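You operate a simulated robot arm through the tools that you are given. There is no shell and no other tool.

You run a simulated two-armed robot. Do the job below in one go: nothing can be reset, and whatever is moved stays where it is left.

TASK
Change the blown horn fuse for a new one of its rating.
Fine: switch off first and on again after; old fuse on the bench.
Where things are to end (x, y in the base frame): red fuse within 0.07 m of [0.6, -0.74].

It is judged by the outcome, as a careful person would: the job done as asked, and still so three seconds after it is handed in. It fails if anything else is knocked over, pushed out of place, dropped, spilled or broken.

THE ROBOT
Two 7-joint arms with two-finger parallel grippers on one trunk that stands fixed in place. Base frame: the origin is at the foot of the trunk, x ahead of it, y to its left, z up; the work surface is at about z = 0.88. Lengths are in m, angles in degrees, forces in N, time in s.
The left shoulder is at [0.07, 0.163, 1.245], the right one opposite. With the tool pointing down near the work surface each hand reaches from about 0.38 to 0.88 m from the base axis, measured 20 degrees to its own side. Payload 3.43 kg a hand.
The tool frame of a hand sits at the grasp point between the pads (the TCP): z along the fingers, y along the line on which they close. The tips reach 0.034 m beyond it. The gripper opens to 0.128 m. The fingers are 0.024 m wide and 0.012 m thick; the gripper's body (0.048 by 0.13 m) begins 0.096 m behind the TCP.
Orientation is told as [roll, pitch, yaw] about the base's x, y, z axes, in that order, counted from this pose: with the fingers straight down and closing along the base's y, the tool's x points along the base's -x, its y along +y and its z along -z.

THE INTERFACE
- The arms move only by the tool jog_arm. It takes "left_moves", "right_moves" or both (then of equal length, played together; a hand with none holds still); each is a list of rows, each an object of numbers (a shift or turn left out is 0, a gripper value left out holds the last): "tx", "ty", "tz": the shift along the tool's x, y, z in units of 400 mm (1.0 is 400 mm); "ax", "ay", "az": the turn, a rotation vector about the tool's x, y, z in units of 180 degrees (1.0 is 180 degrees). In form: [{"tx": .., "ty": .., "tz": .., "ax": .., "ay": .., "az": ..}, ...]. A call has 1 to 20 rows; each row is the pose to reach, as a shift and turn from the pose commanded when the call began, along the tool's axes at that moment. "left_hand" and "right_hand" are, for a hand that has rows, the finger opening in m, from 0 to 0.128, set as the call begins (left out, the last holds). A call with a number of a shift or a turn outside -1 to 1 is refused whole. Each row takes 0.2 s and may step no farther than 0.05 m and 8.6 degrees from the row before; otherwise, or with a gripper value out of range, the whole call is refused. Where a pose cannot be reached the arm comes as near as it can. A force on the tool above 40 N (or 10 N above the force at the start of the call, whichever is more), or a blocked arm, ends the call early, and 0.2 s more pass. Each finger travels about 0.153 m/s and halts on what it meets, pressing with about 40 N; the grip force reading is that of the motor and also rises with nothing between the fingers. The clock runs only during rows and for 0.2 s after the last one: add rows that repeat a pose to give the fingers time. The reply holds the time, the measured pose of the TCP, the force on the tool along the base axes, the opening and the grip force, in the units named above and with some noise, with the torque about the TCP (base axes, N m) and any sound that the robot's microphone picked up, and new pictures: "pictures" is both (left out), scene, wrist or none (wrist: the cameras of the hands that moved).
- Cameras (640 x 400 px; columns grow to the right, rows downward): "scene" is now at [0.1238, -0.0511, 1.4833]; the picture's right is [-0.56, -0.83, 0.00], its down [-0.39, 0.27, -0.88] and it looks along [0.73, -0.49, -0.47] (base axes); focal length 346 px, centre (320, 200). "left" rides on the left gripper at [0.076, 0.011, -0.16] in its tool frame; the picture's right is [-0.15, 0.99, 0.00], its down [-0.88, -0.13, -0.46] and it looks along [-0.45, -0.07, 0.89] (tool axes); focal length 234 px, centre (320, 200). "right" rides on the right gripper at [0.076, -0.011, -0.16] in its tool frame; the picture's right is [0.15, 0.99, 0.00], its down [-0.88, 0.13, -0.46] and it looks along [-0.45, 0.07, 0.89] (tool axes); focal length 234 px, centre (320, 200). There is no depth. A picture from a camera that has moved, and an enlarged one, comes with that camera's place and axes in the base frame and with its lens.
- slide_trunk(by): slides the trunk up (or, below 0, down) by that many m; the arms and the scene camera ride with it, the base frame stays. It gives what a move gives, with no picture.
- pan_tilt(pan, tilt): turns the head with the scene camera to pan (to the left, within 86 degrees either way) and tilt (down, from -29 to 69), counted from straight ahead of the robot. It gives what a move gives, and a new picture of the scene camera.
- inspect(camera, box): a new picture of the part [left, top, right, bottom] of that camera's present view, enlarged. No time passes.
- finish_job(): hands the job in; it is judged then, once.

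Places have to be worked out from the pictures, the camera data and where the tool is seen. Open the grippers and draw the arms clear of the work before you hand the job in, unless the task says otherwise.

The tools are called after "Call:" as a command line: name --argument value ..., lists and objects as JSON in quotes. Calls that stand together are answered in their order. jog_arm: Moves the arms, as the interface text tells. Its arguments: {"type":"object","properties":{"left_moves":{"type":"array"},"left_hand":{"type":"number"},"right_moves":{"type":"array"},"right_hand":{"type":"number"},"pictures":{"type":"string","enum":["both","scene","wrist","none"]}},"required":[]} The other tools are called the same way: slide_trunk (by) slides the trunk up or down; pan_tilt (pan, tilt) turns the head that bears the scene camera; inspect (camera, box) takes an enlarged picture of a part of a camera's view; finish_job () hands the job in.

At the start:

```text
t: 0.0
left_tcp_pos: [0.5807, -0.0184, 1.2943]
left_tcp_rot: [0.0, 0.0, 0.0]
left_force: [-0.9, -0.8, -0.4]
left_moment: [0.02, -0.01, -0.02]
left_width: 0.128
left_finger_force: 0.1
right_tcp_pos: [0.2826, -0.4379, 1.32]
right_tcp_rot: [0.0, 0.0, 0.0]
right_force: [-0.9, -0.6, -0.2]
right_moment: [0.0, 0.0, -0.03]
right_width: 0.1281
right_finger_force: 0.0
trunk travel left (down, up): [-0.725, 0.215]
head pan, tilt: [-34.1, 28.2]
```

scene: 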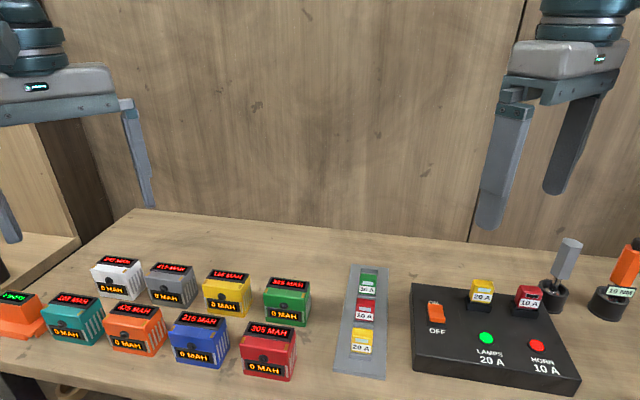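
right: 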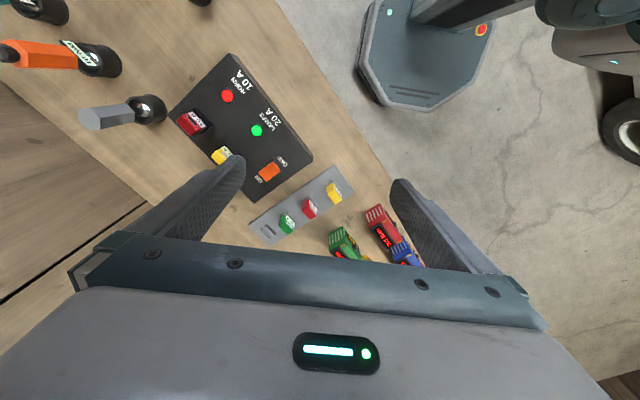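
left: 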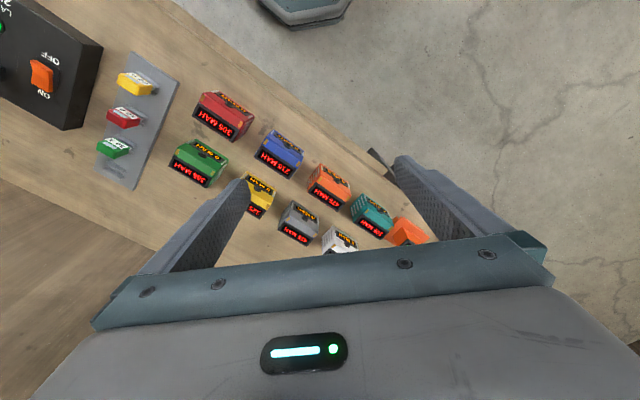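

I'll look closely at the fuse panel and the spare strip first, before moving anything.

Call:
inspect --camera "scene" --box '[400, 220, 640, 400]'

Call:
inspect --camera "scene" --box '[320, 250, 420, 390]'

Call:
inspect --camera "right" --box '[60, 30, 360, 260]'

Call:
pan_tilt --pan -55 --tilt 40

```text
2.22 times, centred on (520, 310) of scene
camera zoom: at [0.1238, -0.0511, 1.4833], right [-0.56, -0.83, 0.0], down [-0.39, 0.27, -0.88], along [0.73, -0.49, -0.47], focal length 769 px, centre (-124, -44)
```

zoom: 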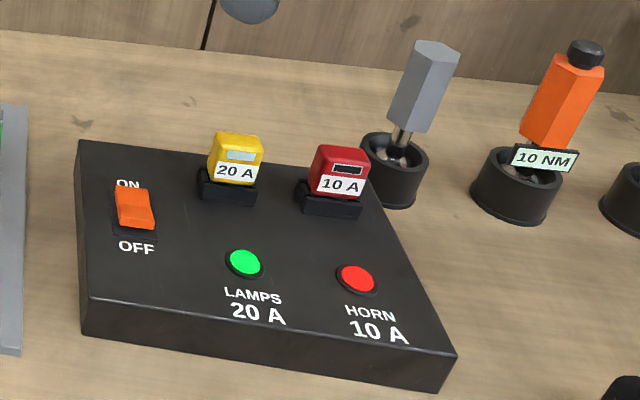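

```text
2.86 times, centred on (370, 320) of scene
camera zoom: at [0.1238, -0.0511, 1.4833], right [-0.56, -0.83, 0.0], down [-0.39, 0.27, -0.88], along [0.73, -0.49, -0.47], focal length 989 px, centre (177, -143)
```

zoom: 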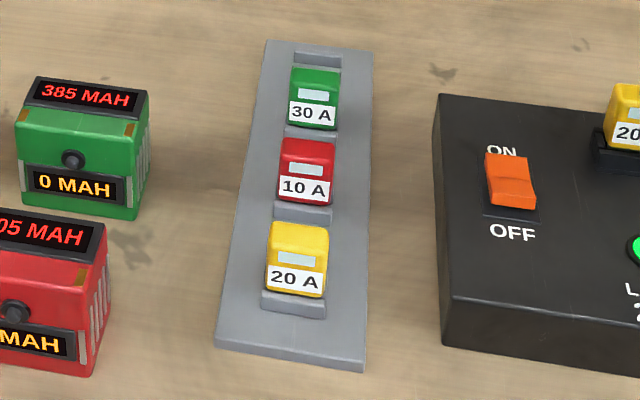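

```text
1.74 times, centred on (210, 145) of right
camera zoom: at [0.2067, -0.4493, 1.4789], right [-0.15, 0.99, 0.0], down [0.88, 0.13, 0.46], along [0.45, 0.07, -0.89], focal length 407 px, centre (511, 296)
```

zoom: 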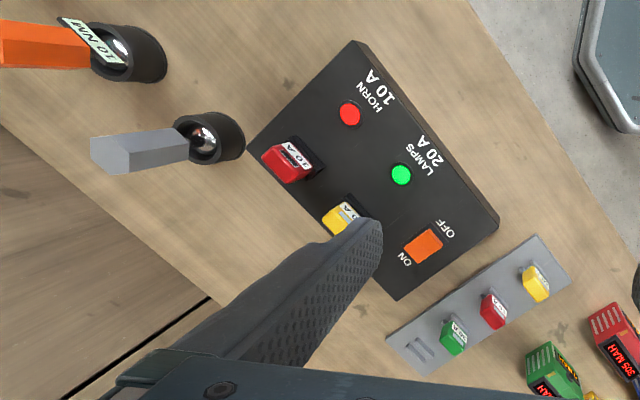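

```text
t: 0.8
left_tcp_pos: [0.5821, -0.0199, 1.2931]
left_tcp_rot: [0.0, -0.1, 0.0]
left_force: [-0.3, -0.3, 0.3]
left_moment: [0.03, 0.02, 0.01]
left_width: 0.128
left_finger_force: 0.1
right_tcp_pos: [0.2827, -0.4384, 1.3198]
right_tcp_rot: [0.1, 0.0, 0.0]
right_force: [0.3, -0.1, -0.2]
right_moment: [0.01, 0.0, 0.0]
right_width: 0.1282
right_finger_force: 0.0
trunk travel left (down, up): [-0.725, 0.215]
head pan, tilt: [-55.0, 40.0]
camera scene: at [0.0972, -0.0696, 1.4652], right [-0.82, -0.57, 0.0], down [-0.37, 0.53, -0.77], along [0.44, -0.63, -0.64], focal length 346 px, centre (320, 200)
```

scene: 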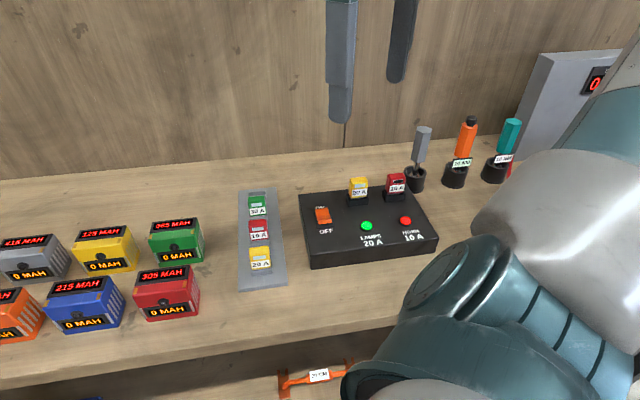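

The bench runs about 45° to my axes; the panel has ON at its back side, and the spare 10 A red fuse is in the middle of the strip. I'll turn the right hand 45° to line up with the panel and use its camera.

Call:
jog_arm --right_moves '[{"az": 0.042}, {"az": 0.084}, {"az": 0.126}, {"az": 0.168}, {"az": 0.21}, {"az": 0.25}, {"az": 0.25}]'

Call:
inspect --camera "right" --box '[160, 0, 480, 200]'

Call:
inspect --camera "scene" --box '[220, 100, 540, 300]'

```text
t: 2.4
left_tcp_pos: [0.581, -0.0208, 1.2948]
left_tcp_rot: [-0.1, 0.1, 0.0]
left_force: [-1.1, -0.8, 0.2]
left_moment: [-0.05, -0.01, -0.01]
left_width: 0.1279
left_finger_force: 0.1
right_tcp_pos: [0.2833, -0.4362, 1.3197]
right_tcp_rot: [0.0, 0.0, -45.1]
right_force: [0.7, 0.3, -1.0]
right_moment: [-0.01, 0.04, 0.01]
right_width: 0.1277
right_finger_force: 0.1
trunk travel left (down, up): [-0.725, 0.215]
head pan, tilt: [-55.0, 40.0]
camera scene: at [0.0972, -0.0698, 1.4651], right [-0.82, -0.57, 0.0], down [-0.37, 0.53, -0.77], along [0.44, -0.63, -0.64], focal length 346 px, centre (320, 200)
camera right: at [0.2216, -0.3922, 1.4792], right [0.6, 0.8, 0.0], down [0.71, -0.53, 0.46], along [0.37, -0.27, -0.89], focal length 234 px, centre (320, 200)
```

scene: 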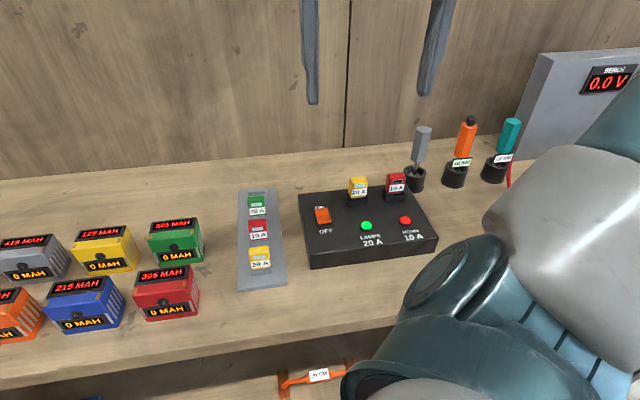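
right: 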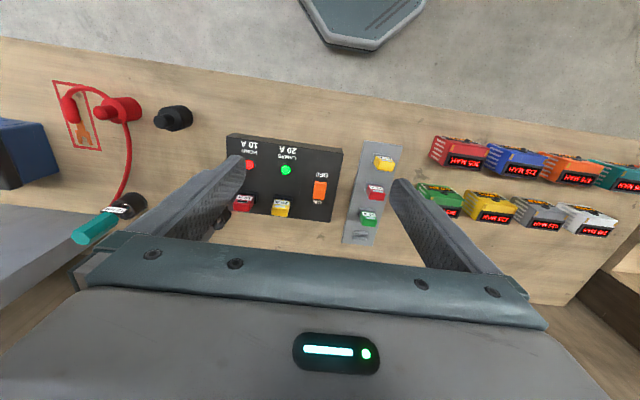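

```text
2.00 times, centred on (320, 100) of right
camera zoom: at [0.2216, -0.3922, 1.4792], right [0.6, 0.8, 0.0], down [0.71, -0.53, 0.46], along [0.37, -0.27, -0.89], focal length 468 px, centre (320, 400)
```

zoom: 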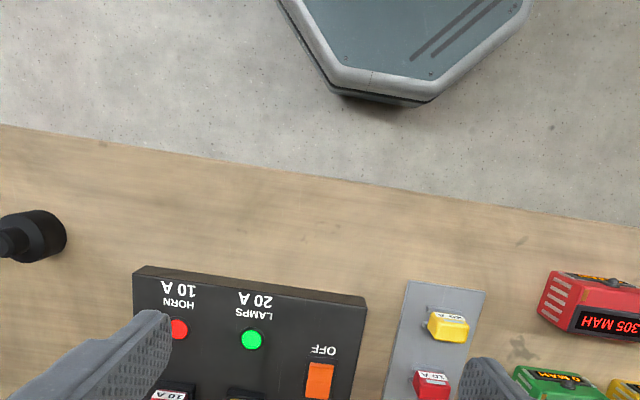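

```text
2.00 times, centred on (380, 200) of scene
camera zoom: at [0.0972, -0.0698, 1.4651], right [-0.82, -0.57, 0.0], down [-0.37, 0.53, -0.77], along [0.44, -0.63, -0.64], focal length 692 px, centre (200, 200)
```

zoom: 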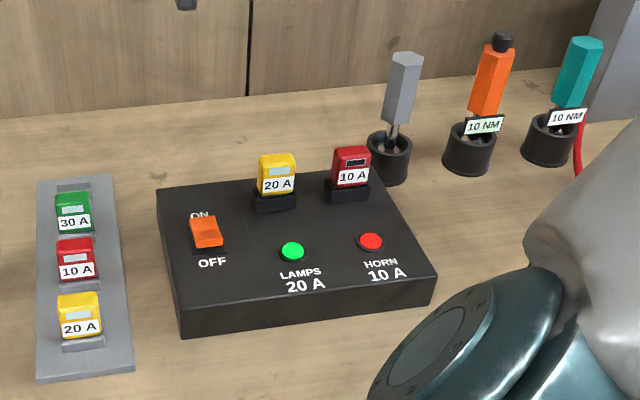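

The horn fuse's window is dark (blown), and the red 10 A spare on the strip looks sound. The switch is near (0.42, -0.54) and the horn fuse near (0.328, -0.708). I'll bring the closed right hand above the switch to look at it close up.

Call:
jog_arm --right_hand 0.0 --right_moves '[{"tx": -0.0662, "ty": 0.0044, "tz": 0.083}, {"tx": -0.1325, "ty": 0.0088, "tz": 0.167}, {"tx": -0.1987, "ty": 0.0132, "tz": 0.25}, {"tx": -0.265, "ty": 0.0177, "tz": 0.333}, {"tx": -0.331, "ty": 0.022, "tz": 0.417}, {"tx": -0.3975, "ty": 0.0265, "tz": 0.5}, {"tx": -0.3975, "ty": 0.0265, "tz": 0.5}]'

Call:
inspect --camera "right" --box '[160, 50, 480, 250]'

```text
t: 4.0
left_tcp_pos: [0.5796, -0.0186, 1.2938]
left_tcp_rot: [-0.2, 0.0, 0.0]
left_force: [-0.4, -0.3, -0.5]
left_moment: [0.0, -0.01, 0.02]
left_width: 0.128
left_finger_force: 0.1
right_tcp_pos: [0.404, -0.5416, 1.1191]
right_tcp_rot: [0.0, 0.0, -45.0]
right_force: [-0.4, 0.7, 0.0]
right_moment: [-0.01, -0.03, 0.02]
right_width: 0.0
right_finger_force: 32.9
trunk travel left (down, up): [-0.725, 0.215]
head pan, tilt: [-55.0, 40.0]
camera scene: at [0.0964, -0.0689, 1.4652], right [-0.82, -0.57, 0.0], down [-0.37, 0.53, -0.77], along [0.44, -0.63, -0.64], focal length 346 px, centre (320, 200)
camera right: at [0.3418, -0.4954, 1.2787], right [0.6, 0.8, 0.0], down [0.71, -0.53, 0.46], along [0.37, -0.27, -0.89], focal length 234 px, centre (320, 200)
```

scene: 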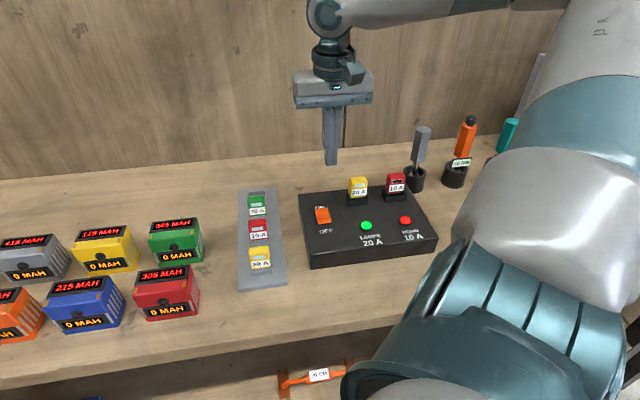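
right: 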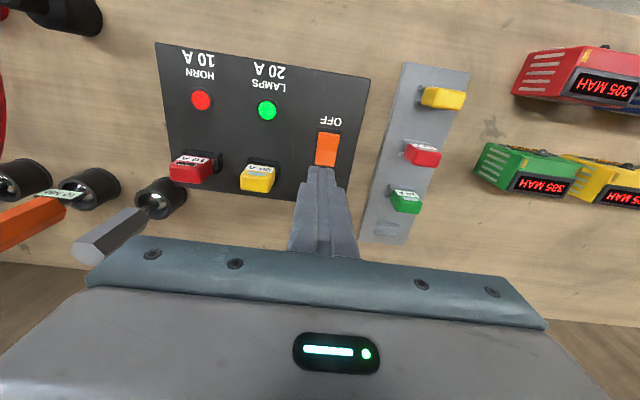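

```text
2.00 times, centred on (320, 150) of right
camera zoom: at [0.3418, -0.4954, 1.2787], right [0.6, 0.8, 0.0], down [0.71, -0.53, 0.46], along [0.37, -0.27, -0.89], focal length 468 px, centre (320, 300)
```

zoom: 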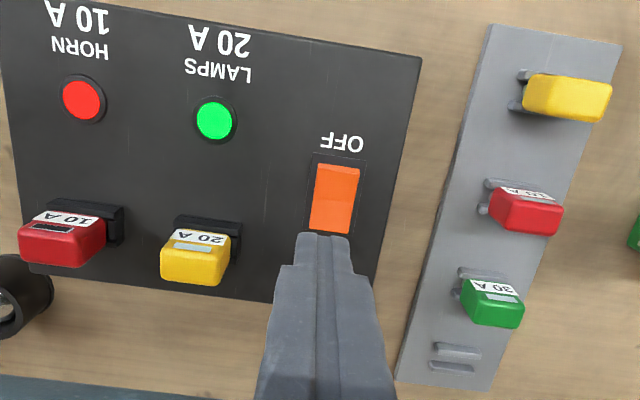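

The switch centre is at about (0.422, -0.541). I need the rocker's tilt, so I zoom in harder from both cameras.

Call:
inspect --camera "scene" --box '[300, 190, 348, 220]'

Call:
inspect --camera "right" --box '[290, 100, 370, 150]'

Call:
inspect --camera "scene" --box '[340, 160, 436, 220]'

Call:
inspect --camera "scene" --box '[220, 180, 316, 240]'

```text
13.33 times, centred on (324, 205) of scene
camera zoom: at [0.0964, -0.0689, 1.4652], right [-0.82, -0.57, 0.0], down [-0.37, 0.53, -0.77], along [0.44, -0.63, -0.64], focal length 4616 px, centre (267, 133)
```

zoom: 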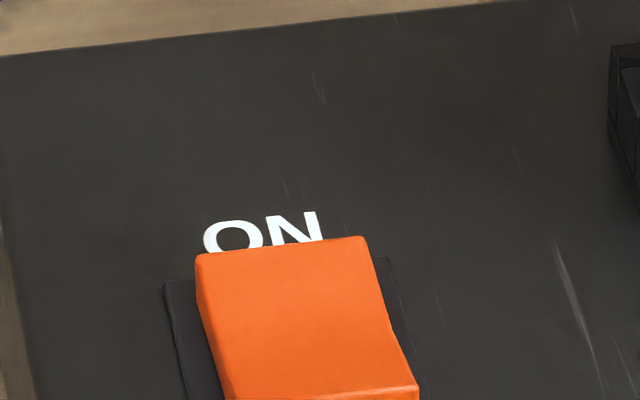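

```text
8.00 times, centred on (330, 125) of right
camera zoom: at [0.3418, -0.4954, 1.2787], right [0.6, 0.8, 0.0], down [0.71, -0.53, 0.46], along [0.37, -0.27, -0.89], focal length 1873 px, centre (240, 800)
```

zoom: 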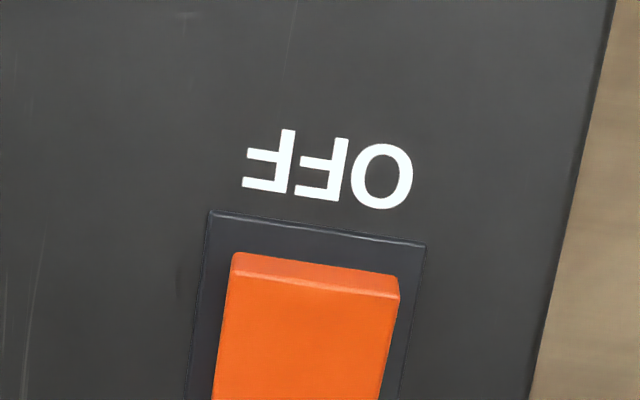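

```text
6.67 times, centred on (388, 190) of scene
camera zoom: at [0.0964, -0.0689, 1.4652], right [-0.82, -0.57, 0.0], down [-0.37, 0.53, -0.77], along [0.44, -0.63, -0.64], focal length 2308 px, centre (-133, 267)
```

zoom: 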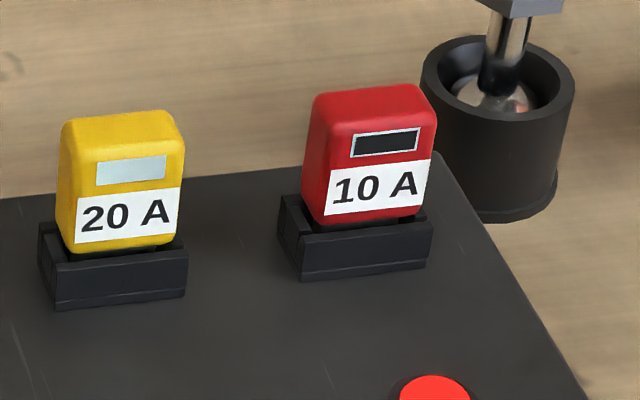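

```text
6.67 times, centred on (268, 210) of scene
camera zoom: at [0.0964, -0.0689, 1.4652], right [-0.82, -0.57, 0.0], down [-0.37, 0.53, -0.77], along [0.44, -0.63, -0.64], focal length 2308 px, centre (667, 133)
```

zoom: 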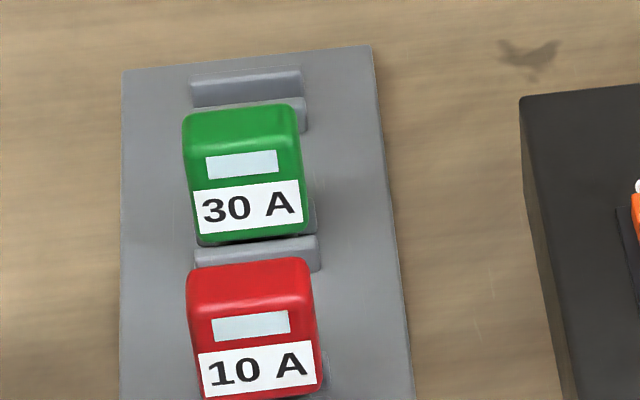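

I'll centre the zoom on the rocker's front to see which end stands proud.

Call:
inspect --camera "scene" --box '[300, 200, 348, 230]'

Call:
inspect --camera "right" --box '[280, 120, 376, 180]'

```text
13.33 times, centred on (324, 215) of scene
camera zoom: at [0.0964, -0.0689, 1.4652], right [-0.82, -0.57, 0.0], down [-0.37, 0.53, -0.77], along [0.44, -0.63, -0.64], focal length 4616 px, centre (267, 0)
```

zoom: 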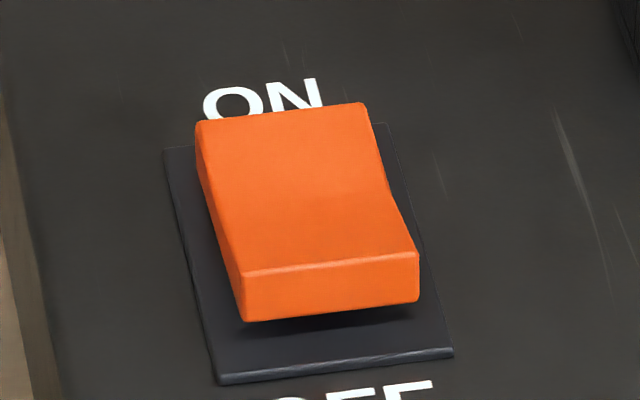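

```text
6.67 times, centred on (328, 150) of right
camera zoom: at [0.3418, -0.4954, 1.2787], right [0.6, 0.8, 0.0], down [0.71, -0.53, 0.46], along [0.37, -0.27, -0.89], focal length 1561 px, centre (267, 533)
```

zoom: 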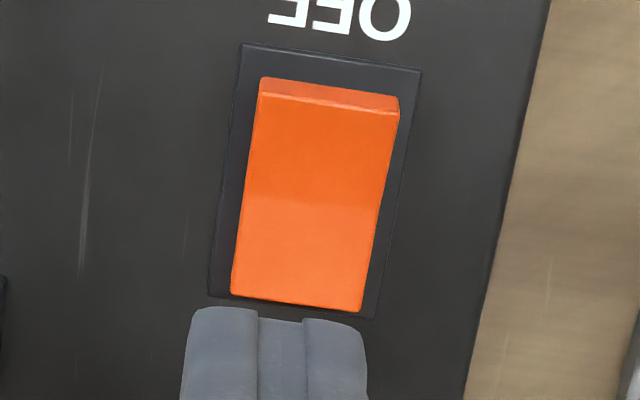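

The rocker's front (OFF) end stands raised, so it is ON; pressing the front end down turns it OFF. The rocker's front edge is at about (0.405, -0.525) and the panel surface at z≈0.927, so I lower the closed tips to just above that end.

Call:
jog_arm --right_moves '[{"tx": 0.017, "ty": 0.031, "tz": 0.08}, {"tx": 0.017, "ty": 0.031, "tz": 0.16}, {"tx": 0.017, "ty": 0.031, "tz": 0.24}, {"tx": 0.017, "ty": 0.031, "tz": 0.2975}, {"tx": 0.017, "ty": 0.031, "tz": 0.2975}]'

Call:
inspect --camera "right" --box '[240, 100, 400, 200]'

Call:
inspect --camera "scene" --box '[288, 170, 368, 220]'

```text
t: 5.2
left_tcp_pos: [0.5809, -0.0199, 1.2935]
left_tcp_rot: [0.0, -0.2, 0.1]
left_force: [-0.6, 0.1, 0.5]
left_moment: [-0.01, -0.03, 0.03]
left_width: 0.1278
left_finger_force: 0.1
right_tcp_pos: [0.4064, -0.5289, 0.9975]
right_tcp_rot: [0.0, 0.0, -45.0]
right_force: [-0.6, -0.2, -0.3]
right_moment: [-0.03, -0.01, 0.01]
right_width: 0.0001
right_finger_force: 32.3
trunk travel left (down, up): [-0.725, 0.215]
head pan, tilt: [-55.0, 40.0]
camera scene: at [0.0966, -0.0692, 1.4652], right [-0.82, -0.57, 0.0], down [-0.37, 0.53, -0.77], along [0.44, -0.63, -0.64], focal length 346 px, centre (320, 200)
camera right: at [0.3447, -0.483, 1.1582], right [0.6, 0.8, 0.0], down [0.71, -0.53, 0.46], along [0.37, -0.27, -0.89], focal length 234 px, centre (320, 200)
```

scene: 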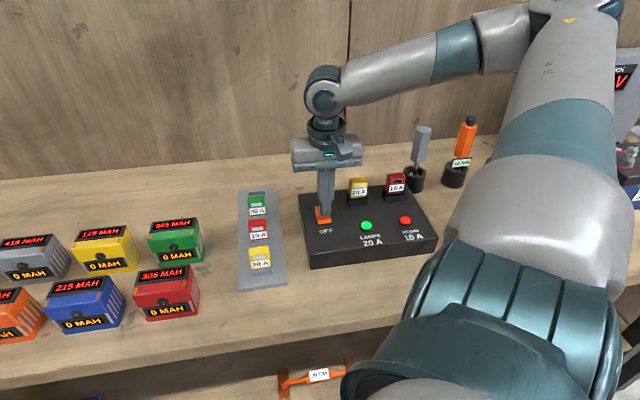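
right: 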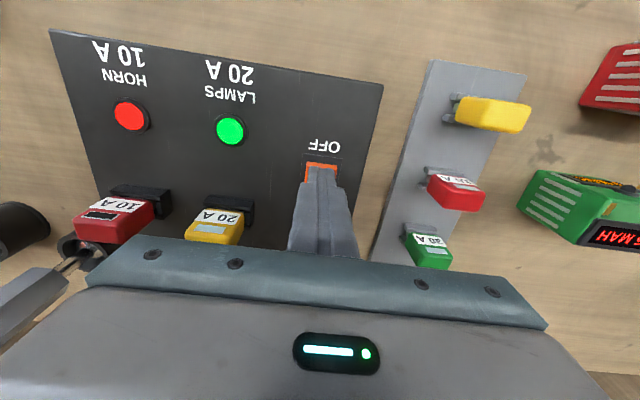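

```text
4.00 times, centred on (320, 150) of right
camera zoom: at [0.3447, -0.483, 1.1582], right [0.6, 0.8, 0.0], down [0.71, -0.53, 0.46], along [0.37, -0.27, -0.89], focal length 937 px, centre (320, 400)
```

zoom: 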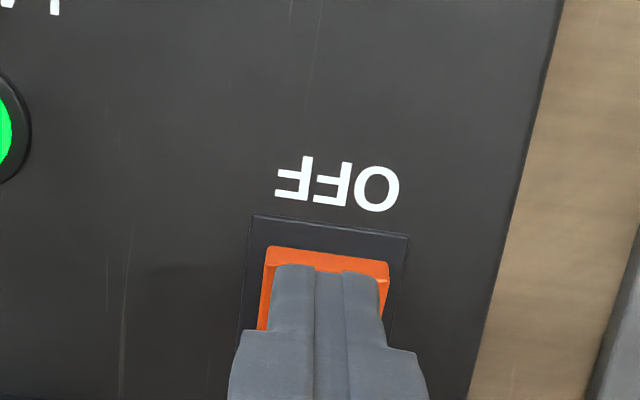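

```text
8.00 times, centred on (328, 195) of scene
camera zoom: at [0.0966, -0.0692, 1.4652], right [-0.82, -0.57, 0.0], down [-0.37, 0.53, -0.77], along [0.44, -0.63, -0.64], focal length 2770 px, centre (256, 240)
```

zoom: 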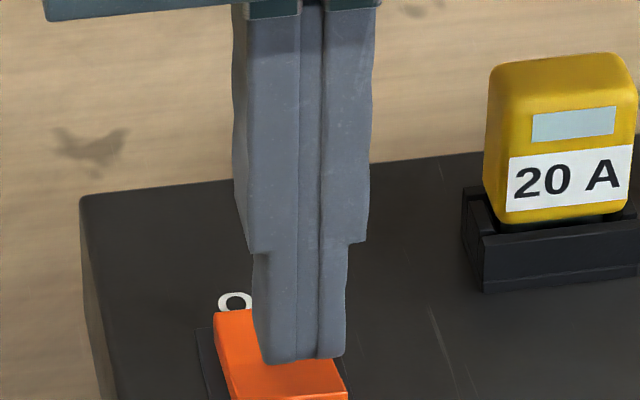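

The tips sit right over the raised OFF end, about 15–20 mm above it. I'll press down in small steps and watch the force.

Call:
jog_arm --right_moves '[{"tz": 0.01}, {"tz": 0.02}, {"tz": 0.03}, {"tz": 0.04}, {"tz": 0.05}, {"tz": 0.05}]'

Call:
inspect --camera "scene" --box '[288, 190, 368, 240]'

```text
t: 6.6
left_tcp_pos: [0.5809, -0.0203, 1.2926]
left_tcp_rot: [0.0, 0.0, 0.0]
left_force: [0.4, 0.5, 0.8]
left_moment: [0.01, -0.04, 0.01]
left_width: 0.1278
left_finger_force: 0.1
right_tcp_pos: [0.4051, -0.5291, 0.9806]
right_tcp_rot: [0.0, 0.0, -45.1]
right_force: [-0.3, 1.0, 0.7]
right_moment: [0.0, 0.01, -0.01]
right_width: 0.0001
right_finger_force: 32.6
trunk travel left (down, up): [-0.725, 0.215]
head pan, tilt: [-55.0, 40.0]
camera scene: at [0.0971, -0.0695, 1.4651], right [-0.82, -0.57, 0.0], down [-0.37, 0.53, -0.77], along [0.44, -0.63, -0.64], focal length 346 px, centre (320, 200)
camera right: at [0.3443, -0.4833, 1.1399], right [0.6, 0.8, 0.0], down [0.72, -0.53, 0.46], along [0.37, -0.27, -0.89], focal length 234 px, centre (320, 200)
```

scene: 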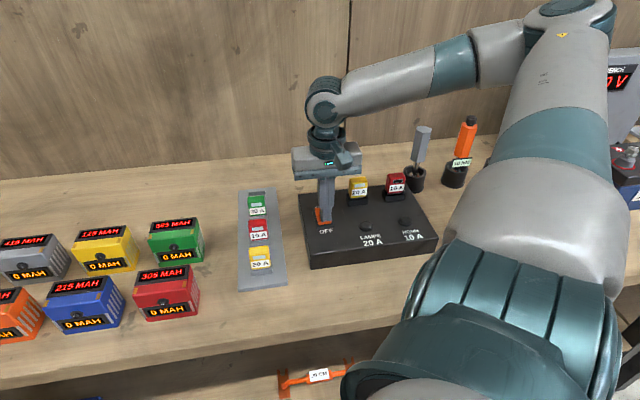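
right: 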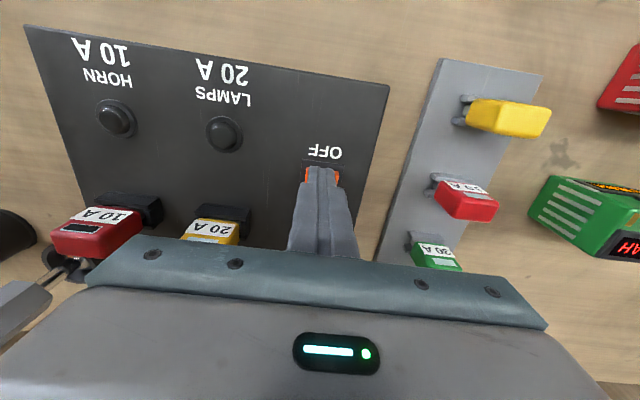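

```text
8.00 times, centred on (328, 215) of scene
camera zoom: at [0.0971, -0.0695, 1.4651], right [-0.82, -0.57, 0.0], down [-0.37, 0.53, -0.77], along [0.44, -0.63, -0.64], focal length 2770 px, centre (256, 80)
```

zoom: 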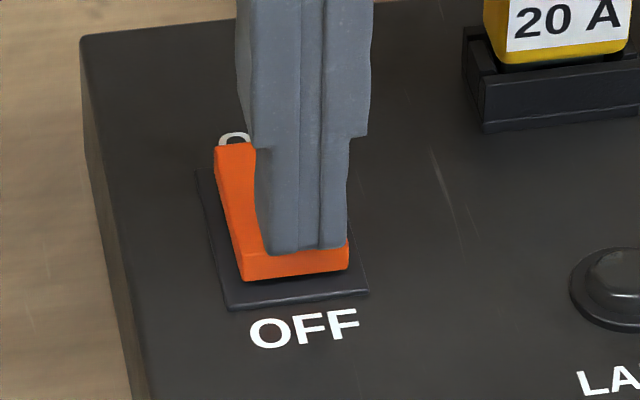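

Both indicator lamps have gone dark. I'll press a few mm more so the rocker goes fully over.

Call:
jog_arm --right_moves '[{"tz": 0.005}, {"tz": 0.01}, {"tz": 0.015}, {"tz": 0.02}]' --pictures "scene"

Call:
inspect --camera "scene" --box '[288, 190, 368, 240]'

```text
t: 7.6
left_tcp_pos: [0.5803, -0.0191, 1.2942]
left_tcp_rot: [-0.2, 0.0, 0.1]
left_force: [0.0, 0.5, -0.1]
left_moment: [0.01, -0.03, 0.02]
left_width: 0.1281
left_finger_force: 0.0
right_tcp_pos: [0.4069, -0.5287, 0.977]
right_tcp_rot: [0.0, -0.5, -45.0]
right_force: [-0.5, -3.3, 24.3]
right_moment: [-0.38, -0.14, 0.17]
right_width: 0.0006
right_finger_force: 33.2
trunk travel left (down, up): [-0.725, 0.215]
head pan, tilt: [-55.0, 40.0]
camera scene: at [0.0949, -0.0679, 1.4659], right [-0.82, -0.57, 0.0], down [-0.37, 0.53, -0.77], along [0.44, -0.63, -0.64], focal length 346 px, centre (320, 200)
```

scene: 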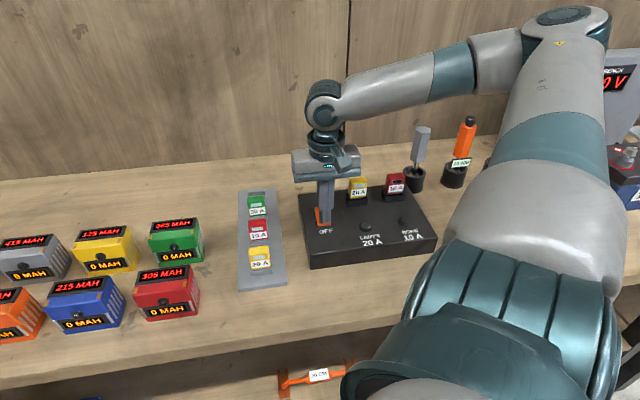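

```text
8.00 times, centred on (328, 215) of scene
camera zoom: at [0.0949, -0.0679, 1.4659], right [-0.82, -0.57, 0.0], down [-0.37, 0.53, -0.77], along [0.44, -0.63, -0.64], focal length 2770 px, centre (256, 80)
```

zoom: 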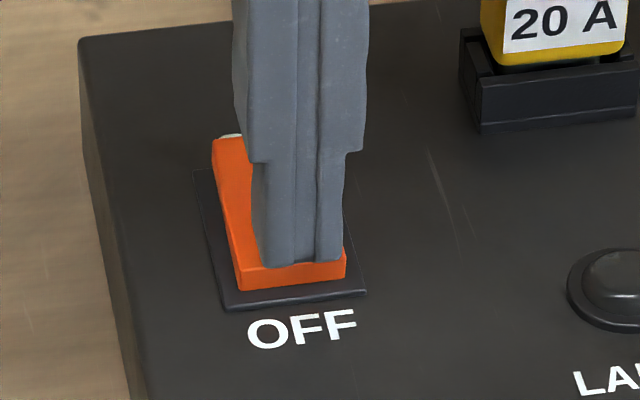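

The rocker is hard against its stop (24 N) with the lamps dark, so I lift clear and check that it stays off.

Call:
jog_arm --right_moves '[{"tz": -0.06}, {"tz": -0.16}, {"tz": -0.28}, {"tz": -0.3}]'

Call:
inspect --camera "scene" --box '[288, 170, 448, 270]'

```text
t: 8.6
left_tcp_pos: [0.5814, -0.0201, 1.2941]
left_tcp_rot: [-0.1, 0.0, -0.1]
left_force: [0.7, -0.2, -0.1]
left_moment: [-0.02, -0.01, 0.05]
left_width: 0.1281
left_finger_force: 0.0
right_tcp_pos: [0.4071, -0.5281, 1.0927]
right_tcp_rot: [0.0, 0.2, -45.0]
right_force: [0.6, -0.3, 0.6]
right_moment: [-0.02, 0.0, 0.02]
right_width: 0.0001
right_finger_force: 32.9
trunk travel left (down, up): [-0.725, 0.215]
head pan, tilt: [-55.0, 40.0]
camera scene: at [0.0973, -0.0699, 1.4651], right [-0.82, -0.57, 0.0], down [-0.37, 0.53, -0.77], along [0.44, -0.63, -0.64], focal length 346 px, centre (320, 200)
camera right: at [0.3461, -0.4836, 1.2518], right [0.6, 0.8, 0.0], down [0.72, -0.53, 0.45], along [0.37, -0.27, -0.89], focal length 234 px, centre (320, 200)
```

scene: 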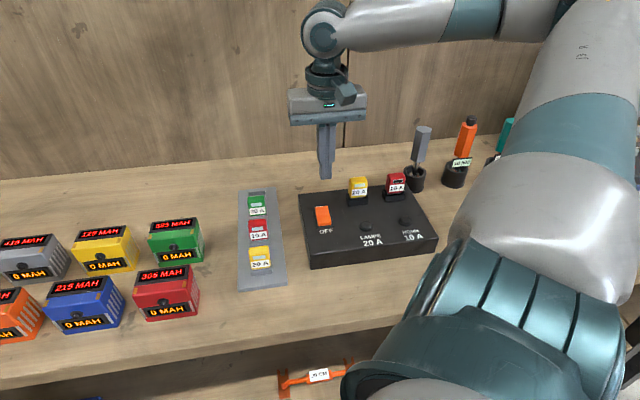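
right: 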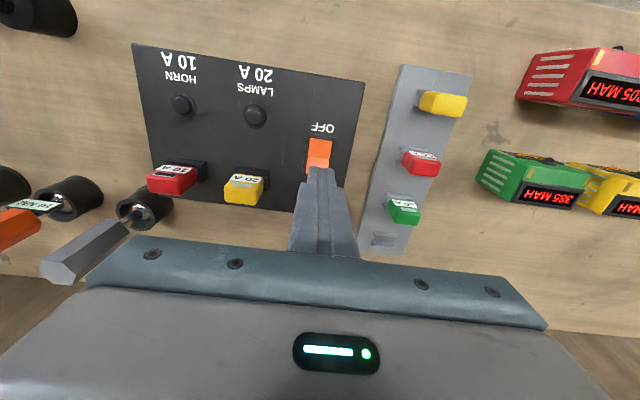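

```text
4.00 times, centred on (368, 220) of scene
camera zoom: at [0.0973, -0.0699, 1.4651], right [-0.82, -0.57, 0.0], down [-0.37, 0.53, -0.77], along [0.44, -0.63, -0.64], focal length 1385 px, centre (128, 120)
```

zoom: 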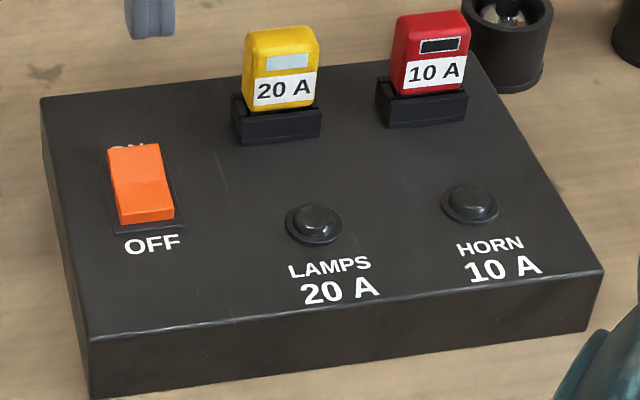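

The switch stays OFF and both lamps are dark. Next I carry the hand over the horn fuse, staying high, and open the fingers to 0.08.

Call:
jog_arm --right_hand 0.08 --right_moves '[{"tx": -0.03, "ty": -0.09}, {"tx": -0.06, "ty": -0.18}, {"tx": -0.1, "ty": -0.27}, {"tx": -0.13, "ty": -0.36}, {"tx": -0.165, "ty": -0.445}, {"tx": -0.165, "ty": -0.445}]'

Call:
inspect --camera "right" --box '[200, 80, 440, 230]'

Call:
inspect --camera "scene" --box '[330, 130, 450, 205]'

```text
t: 10.0
left_tcp_pos: [0.5823, -0.0183, 1.2941]
left_tcp_rot: [0.0, 0.0, 0.0]
left_force: [-0.8, -0.6, 0.0]
left_moment: [-0.03, 0.02, -0.03]
left_width: 0.1279
left_finger_force: 0.1
right_tcp_pos: [0.3255, -0.7027, 1.0892]
right_tcp_rot: [0.1, -0.1, -45.0]
right_force: [-0.2, -0.2, -0.2]
right_moment: [-0.01, 0.02, 0.0]
right_width: 0.0801
right_finger_force: 0.1
trunk travel left (down, up): [-0.725, 0.215]
head pan, tilt: [-55.0, 40.0]
camera scene: at [0.0977, -0.0693, 1.4651], right [-0.82, -0.57, 0.0], down [-0.37, 0.53, -0.77], along [0.44, -0.63, -0.64], focal length 346 px, centre (320, 200)
camera right: at [0.2642, -0.6569, 1.2492], right [0.6, 0.8, 0.0], down [0.72, -0.53, 0.46], along [0.37, -0.27, -0.89], focal length 234 px, centre (320, 200)
```

scene: 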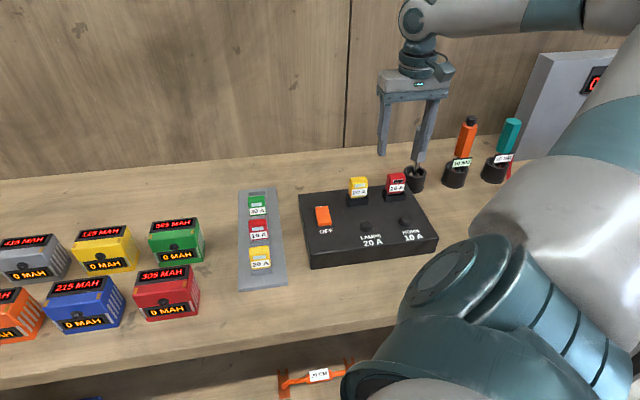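
right: 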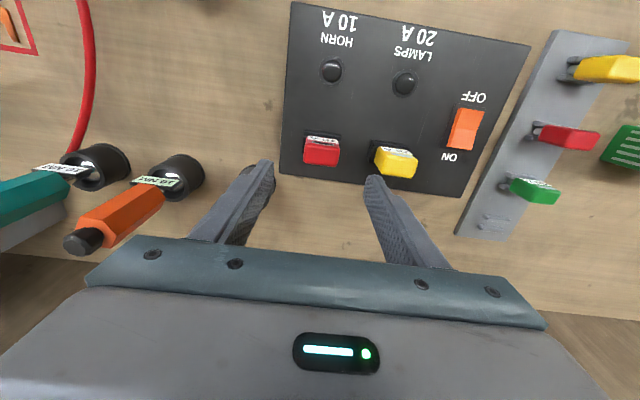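

```text
2.67 times, centred on (320, 155) of right
camera zoom: at [0.2642, -0.6569, 1.2492], right [0.6, 0.8, 0.0], down [0.72, -0.53, 0.46], along [0.37, -0.27, -0.89], focal length 624 px, centre (320, 320)
```

zoom: 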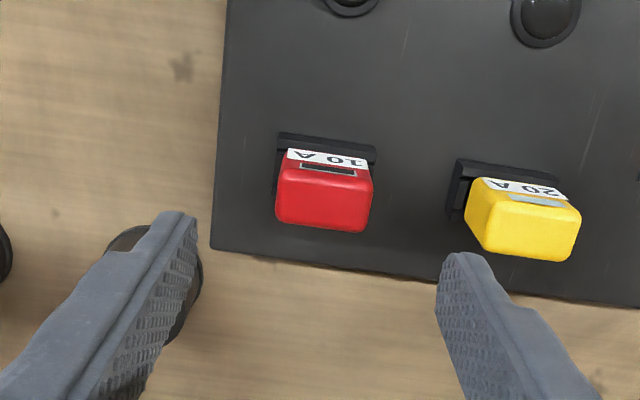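

```text
5.33 times, centred on (390, 168) of scene
camera zoom: at [0.0977, -0.0693, 1.4651], right [-0.82, -0.57, 0.0], down [-0.37, 0.53, -0.77], along [0.44, -0.63, -0.64], focal length 1846 px, centre (-53, 373)
```

zoom: 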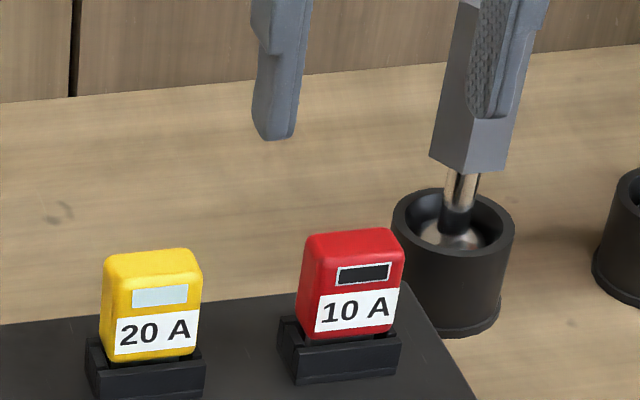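

The hand is centred over the horn fuse to within about 2 mm (fuse about 40 mm wide, top at z≈0.993, socket top ≈0.948). I narrow the fingers to 0.064 and descend so the tips stop just above the socket.

Call:
jog_arm --right_hand 0.064 --right_moves '[{"ty": 0.003, "tz": 0.06}, {"ty": 0.003, "tz": 0.12}, {"ty": 0.003, "tz": 0.18}, {"ty": 0.003, "tz": 0.22}, {"ty": 0.003, "tz": 0.245}, {"ty": 0.003, "tz": 0.245}]'

Call:
inspect --camera "scene" --box '[350, 150, 446, 210]'

Call:
inspect --camera "right" --box '[200, 80, 440, 230]'

```text
t: 11.4
left_tcp_pos: [0.5808, -0.0196, 1.2935]
left_tcp_rot: [-0.1, 0.0, 0.1]
left_force: [0.3, 0.1, 1.3]
left_moment: [-0.01, -0.03, 0.0]
left_width: 0.1279
left_finger_force: 0.1
right_tcp_pos: [0.3271, -0.7015, 0.9951]
right_tcp_rot: [0.0, 0.0, -45.0]
right_force: [-0.2, 0.2, 0.1]
right_moment: [0.01, -0.01, 0.01]
right_width: 0.0639
right_finger_force: 0.1
trunk travel left (down, up): [-0.725, 0.215]
head pan, tilt: [-55.0, 40.0]
camera scene: at [0.097, -0.0696, 1.4651], right [-0.82, -0.57, 0.0], down [-0.37, 0.53, -0.77], along [0.44, -0.63, -0.64], focal length 346 px, centre (320, 200)
camera right: at [0.2665, -0.6565, 1.1536], right [0.6, 0.8, 0.0], down [0.72, -0.53, 0.46], along [0.37, -0.27, -0.89], focal length 234 px, centre (320, 200)
```

scene: 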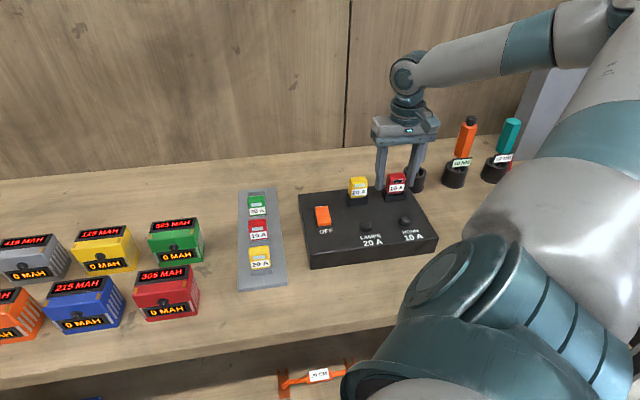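
right: 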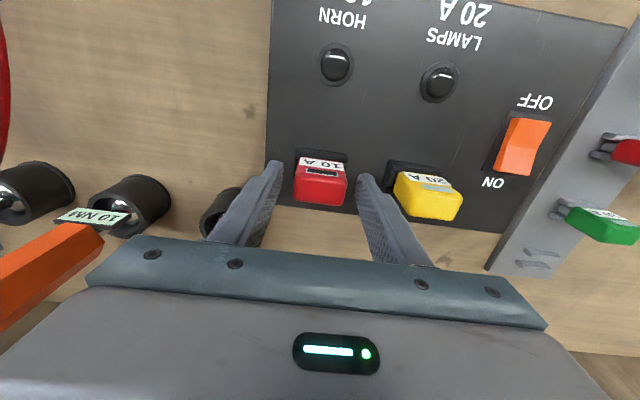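

```text
6.67 times, centred on (398, 180) of scene
camera zoom: at [0.097, -0.0696, 1.4651], right [-0.82, -0.57, 0.0], down [-0.37, 0.53, -0.77], along [0.44, -0.63, -0.64], focal length 2308 px, centre (-200, 333)
```

zoom: 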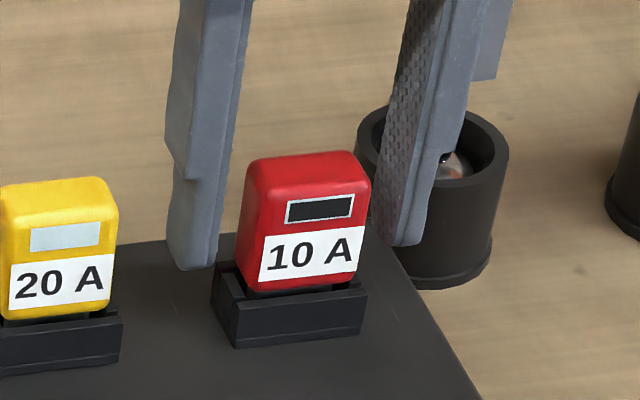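

```text
2.67 times, centred on (320, 155) of right
camera zoom: at [0.2665, -0.6565, 1.1536], right [0.6, 0.8, 0.0], down [0.72, -0.53, 0.46], along [0.37, -0.27, -0.89], focal length 624 px, centre (320, 320)
```

zoom: 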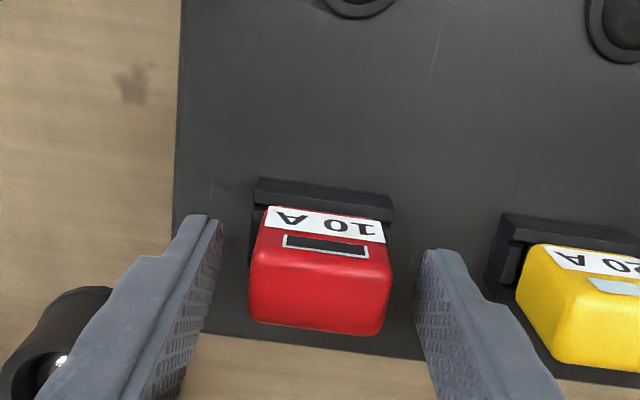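

The fingers straddle the fuse squarely. I nudge 3 mm toward the front, lower 5 mm, then close on it.

Call:
jog_arm --right_moves '[{"tx": 0.007, "tz": 0.012}, {"tx": 0.007, "tz": 0.012}]' --pictures "none"

Call:
jog_arm --right_hand 0.02 --right_moves '[{}, {}, {}, {}]'

Call:
inspect --camera "scene" --box '[350, 150, 446, 210]'

Call:
inspect --camera "right" --box '[200, 80, 440, 230]'

```text
t: 12.0
left_tcp_pos: [0.5823, -0.0196, 1.2937]
left_tcp_rot: [0.0, 0.0, 0.1]
left_force: [0.0, -0.6, -0.1]
left_moment: [0.0, 0.0, 0.01]
left_width: 0.1279
left_finger_force: 0.2
right_tcp_pos: [0.3254, -0.6994, 0.9893]
right_tcp_rot: [0.0, 0.0, -45.0]
right_force: [-0.1, -0.2, -0.1]
right_moment: [-0.02, -0.03, 0.01]
right_width: 0.064
right_finger_force: 0.0
trunk travel left (down, up): [-0.725, 0.215]
head pan, tilt: [-55.0, 40.0]
```

```text
t: 13.0
left_tcp_pos: [0.581, -0.0195, 1.2945]
left_tcp_rot: [0.0, 0.0, 0.0]
left_force: [0.4, -0.4, -0.6]
left_moment: [-0.04, -0.01, 0.0]
left_width: 0.1281
left_finger_force: 0.0
right_tcp_pos: [0.3248, -0.7003, 0.9892]
right_tcp_rot: [0.0, 0.0, -45.0]
right_force: [-3.1, -2.7, 0.9]
right_moment: [-0.13, 0.09, -0.03]
right_width: 0.0389
right_finger_force: 40.4
trunk travel left (down, up): [-0.725, 0.215]
head pan, tilt: [-55.0, 40.0]
camera scene: at [0.0967, -0.07, 1.4652], right [-0.82, -0.57, 0.0], down [-0.37, 0.53, -0.77], along [0.44, -0.63, -0.64], focal length 346 px, centre (320, 200)
camera right: at [0.264, -0.6548, 1.1485], right [0.6, 0.8, 0.0], down [0.71, -0.53, 0.46], along [0.37, -0.27, -0.89], focal length 234 px, centre (320, 200)
```

scene: 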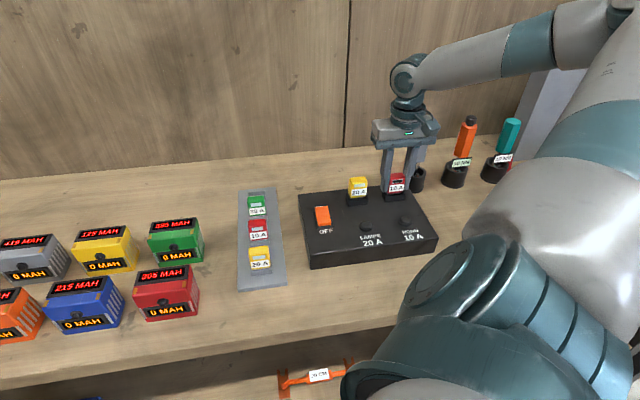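
right: 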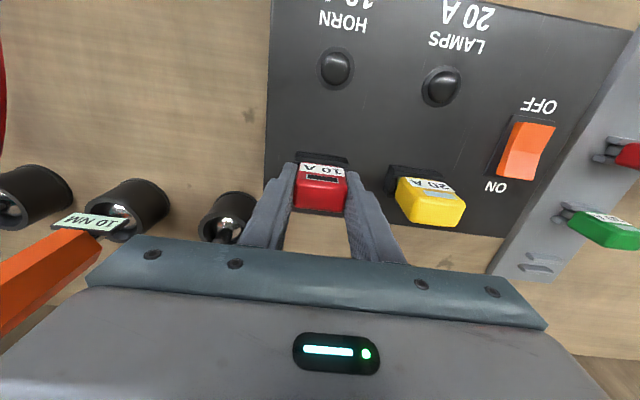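

```text
6.67 times, centred on (398, 180) of scene
camera zoom: at [0.0967, -0.07, 1.4652], right [-0.82, -0.57, 0.0], down [-0.37, 0.53, -0.77], along [0.44, -0.63, -0.64], focal length 2308 px, centre (-200, 333)
```

zoom: 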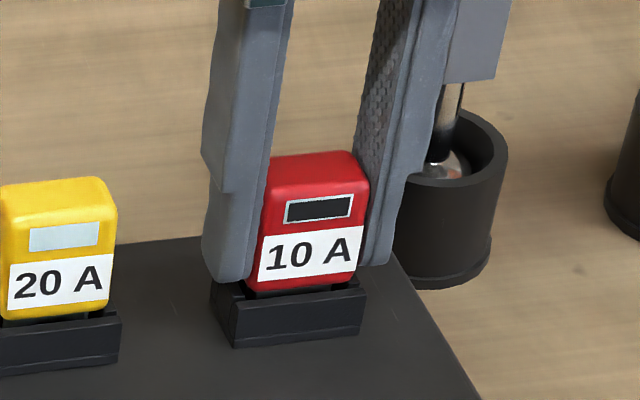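

```text
2.67 times, centred on (320, 155) of right
camera zoom: at [0.264, -0.6548, 1.1485], right [0.6, 0.8, 0.0], down [0.71, -0.53, 0.46], along [0.37, -0.27, -0.89], focal length 624 px, centre (320, 320)
```

zoom: 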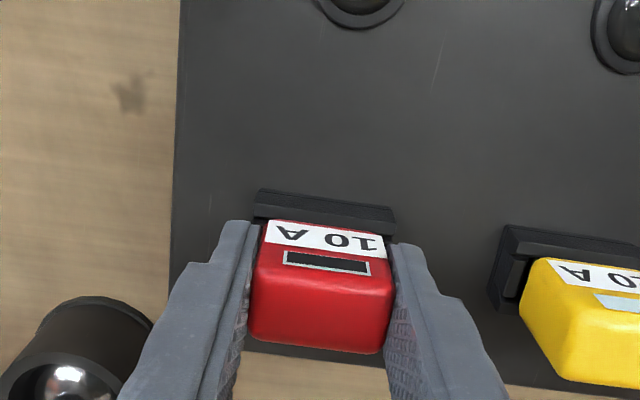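

The fuse is gripped (0.0389 m wide, 40 N); the seated grip pose is (0.325, -0.700, 0.989) and I'll reuse it later. Now I pull it straight up.

Call:
jog_arm --right_moves '[{"tz": -0.01}, {"tz": -0.02}, {"tz": -0.03}, {"tz": -0.05}, {"tz": -0.08}, {"tz": -0.12}, {"tz": -0.17}, {"tz": -0.22}, {"tz": -0.25}, {"tz": -0.25}]'

Call:
inspect --camera "scene" --box '[340, 110, 468, 190]'

Call:
inspect --camera "right" --box '[200, 80, 440, 230]'

```text
t: 15.2
left_tcp_pos: [0.582, -0.0194, 1.2931]
left_tcp_rot: [0.0, 0.0, 0.0]
left_force: [-0.8, 0.2, 0.6]
left_moment: [-0.01, 0.02, -0.03]
left_width: 0.1282
left_finger_force: 0.0
right_tcp_pos: [0.3268, -0.6996, 1.0889]
right_tcp_rot: [-0.1, 0.0, -45.0]
right_force: [0.2, -0.7, -0.2]
right_moment: [-0.01, 0.0, -0.02]
right_width: 0.0389
right_finger_force: 40.1
trunk travel left (down, up): [-0.725, 0.215]
head pan, tilt: [-55.0, 40.0]
camera scene: at [0.0971, -0.0698, 1.4651], right [-0.82, -0.57, 0.0], down [-0.37, 0.53, -0.77], along [0.44, -0.63, -0.64], focal length 346 px, centre (320, 200)
camera right: at [0.2643, -0.6543, 1.2494], right [0.6, 0.8, 0.0], down [0.71, -0.53, 0.46], along [0.37, -0.27, -0.89], focal length 234 px, centre (320, 200)
```

scene: 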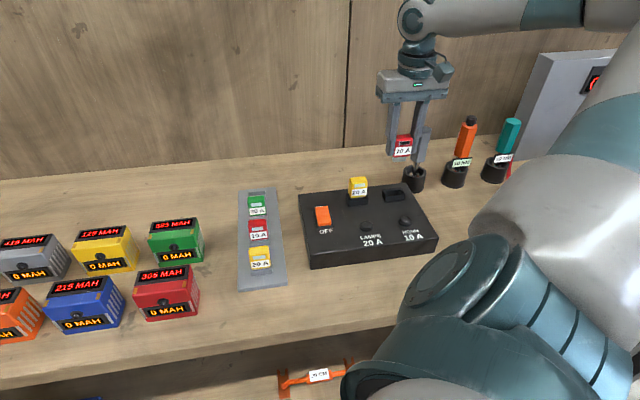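
right: 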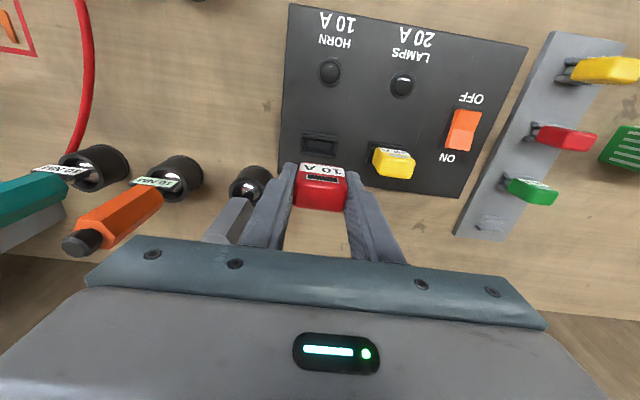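

```text
5.00 times, centred on (404, 150) of scene
camera zoom: at [0.0971, -0.0698, 1.4651], right [-0.82, -0.57, 0.0], down [-0.37, 0.53, -0.77], along [0.44, -0.63, -0.64], focal length 1731 px, centre (-100, 450)
```

zoom: 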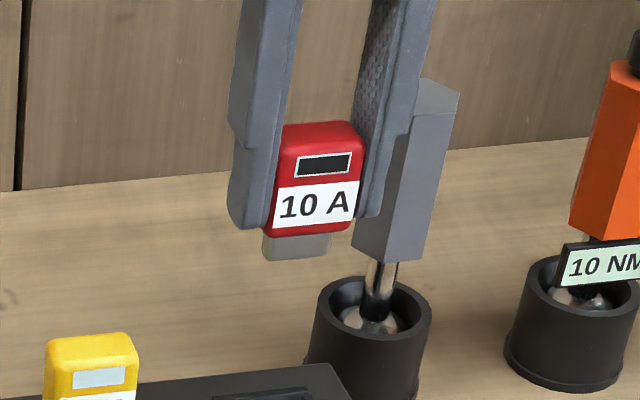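

```text
2.67 times, centred on (320, 155) of right
camera zoom: at [0.2643, -0.6543, 1.2494], right [0.6, 0.8, 0.0], down [0.71, -0.53, 0.46], along [0.37, -0.27, -0.89], focal length 624 px, centre (320, 320)
```

zoom: 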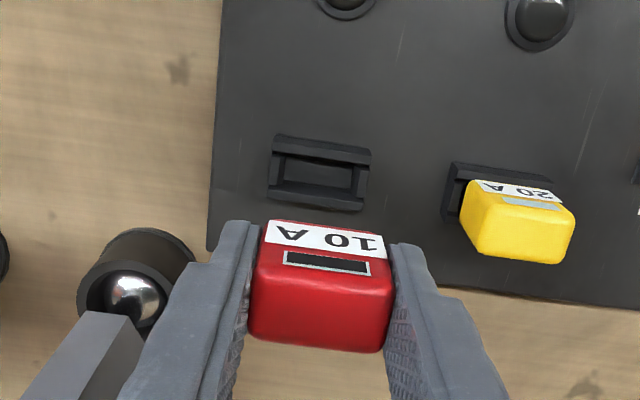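

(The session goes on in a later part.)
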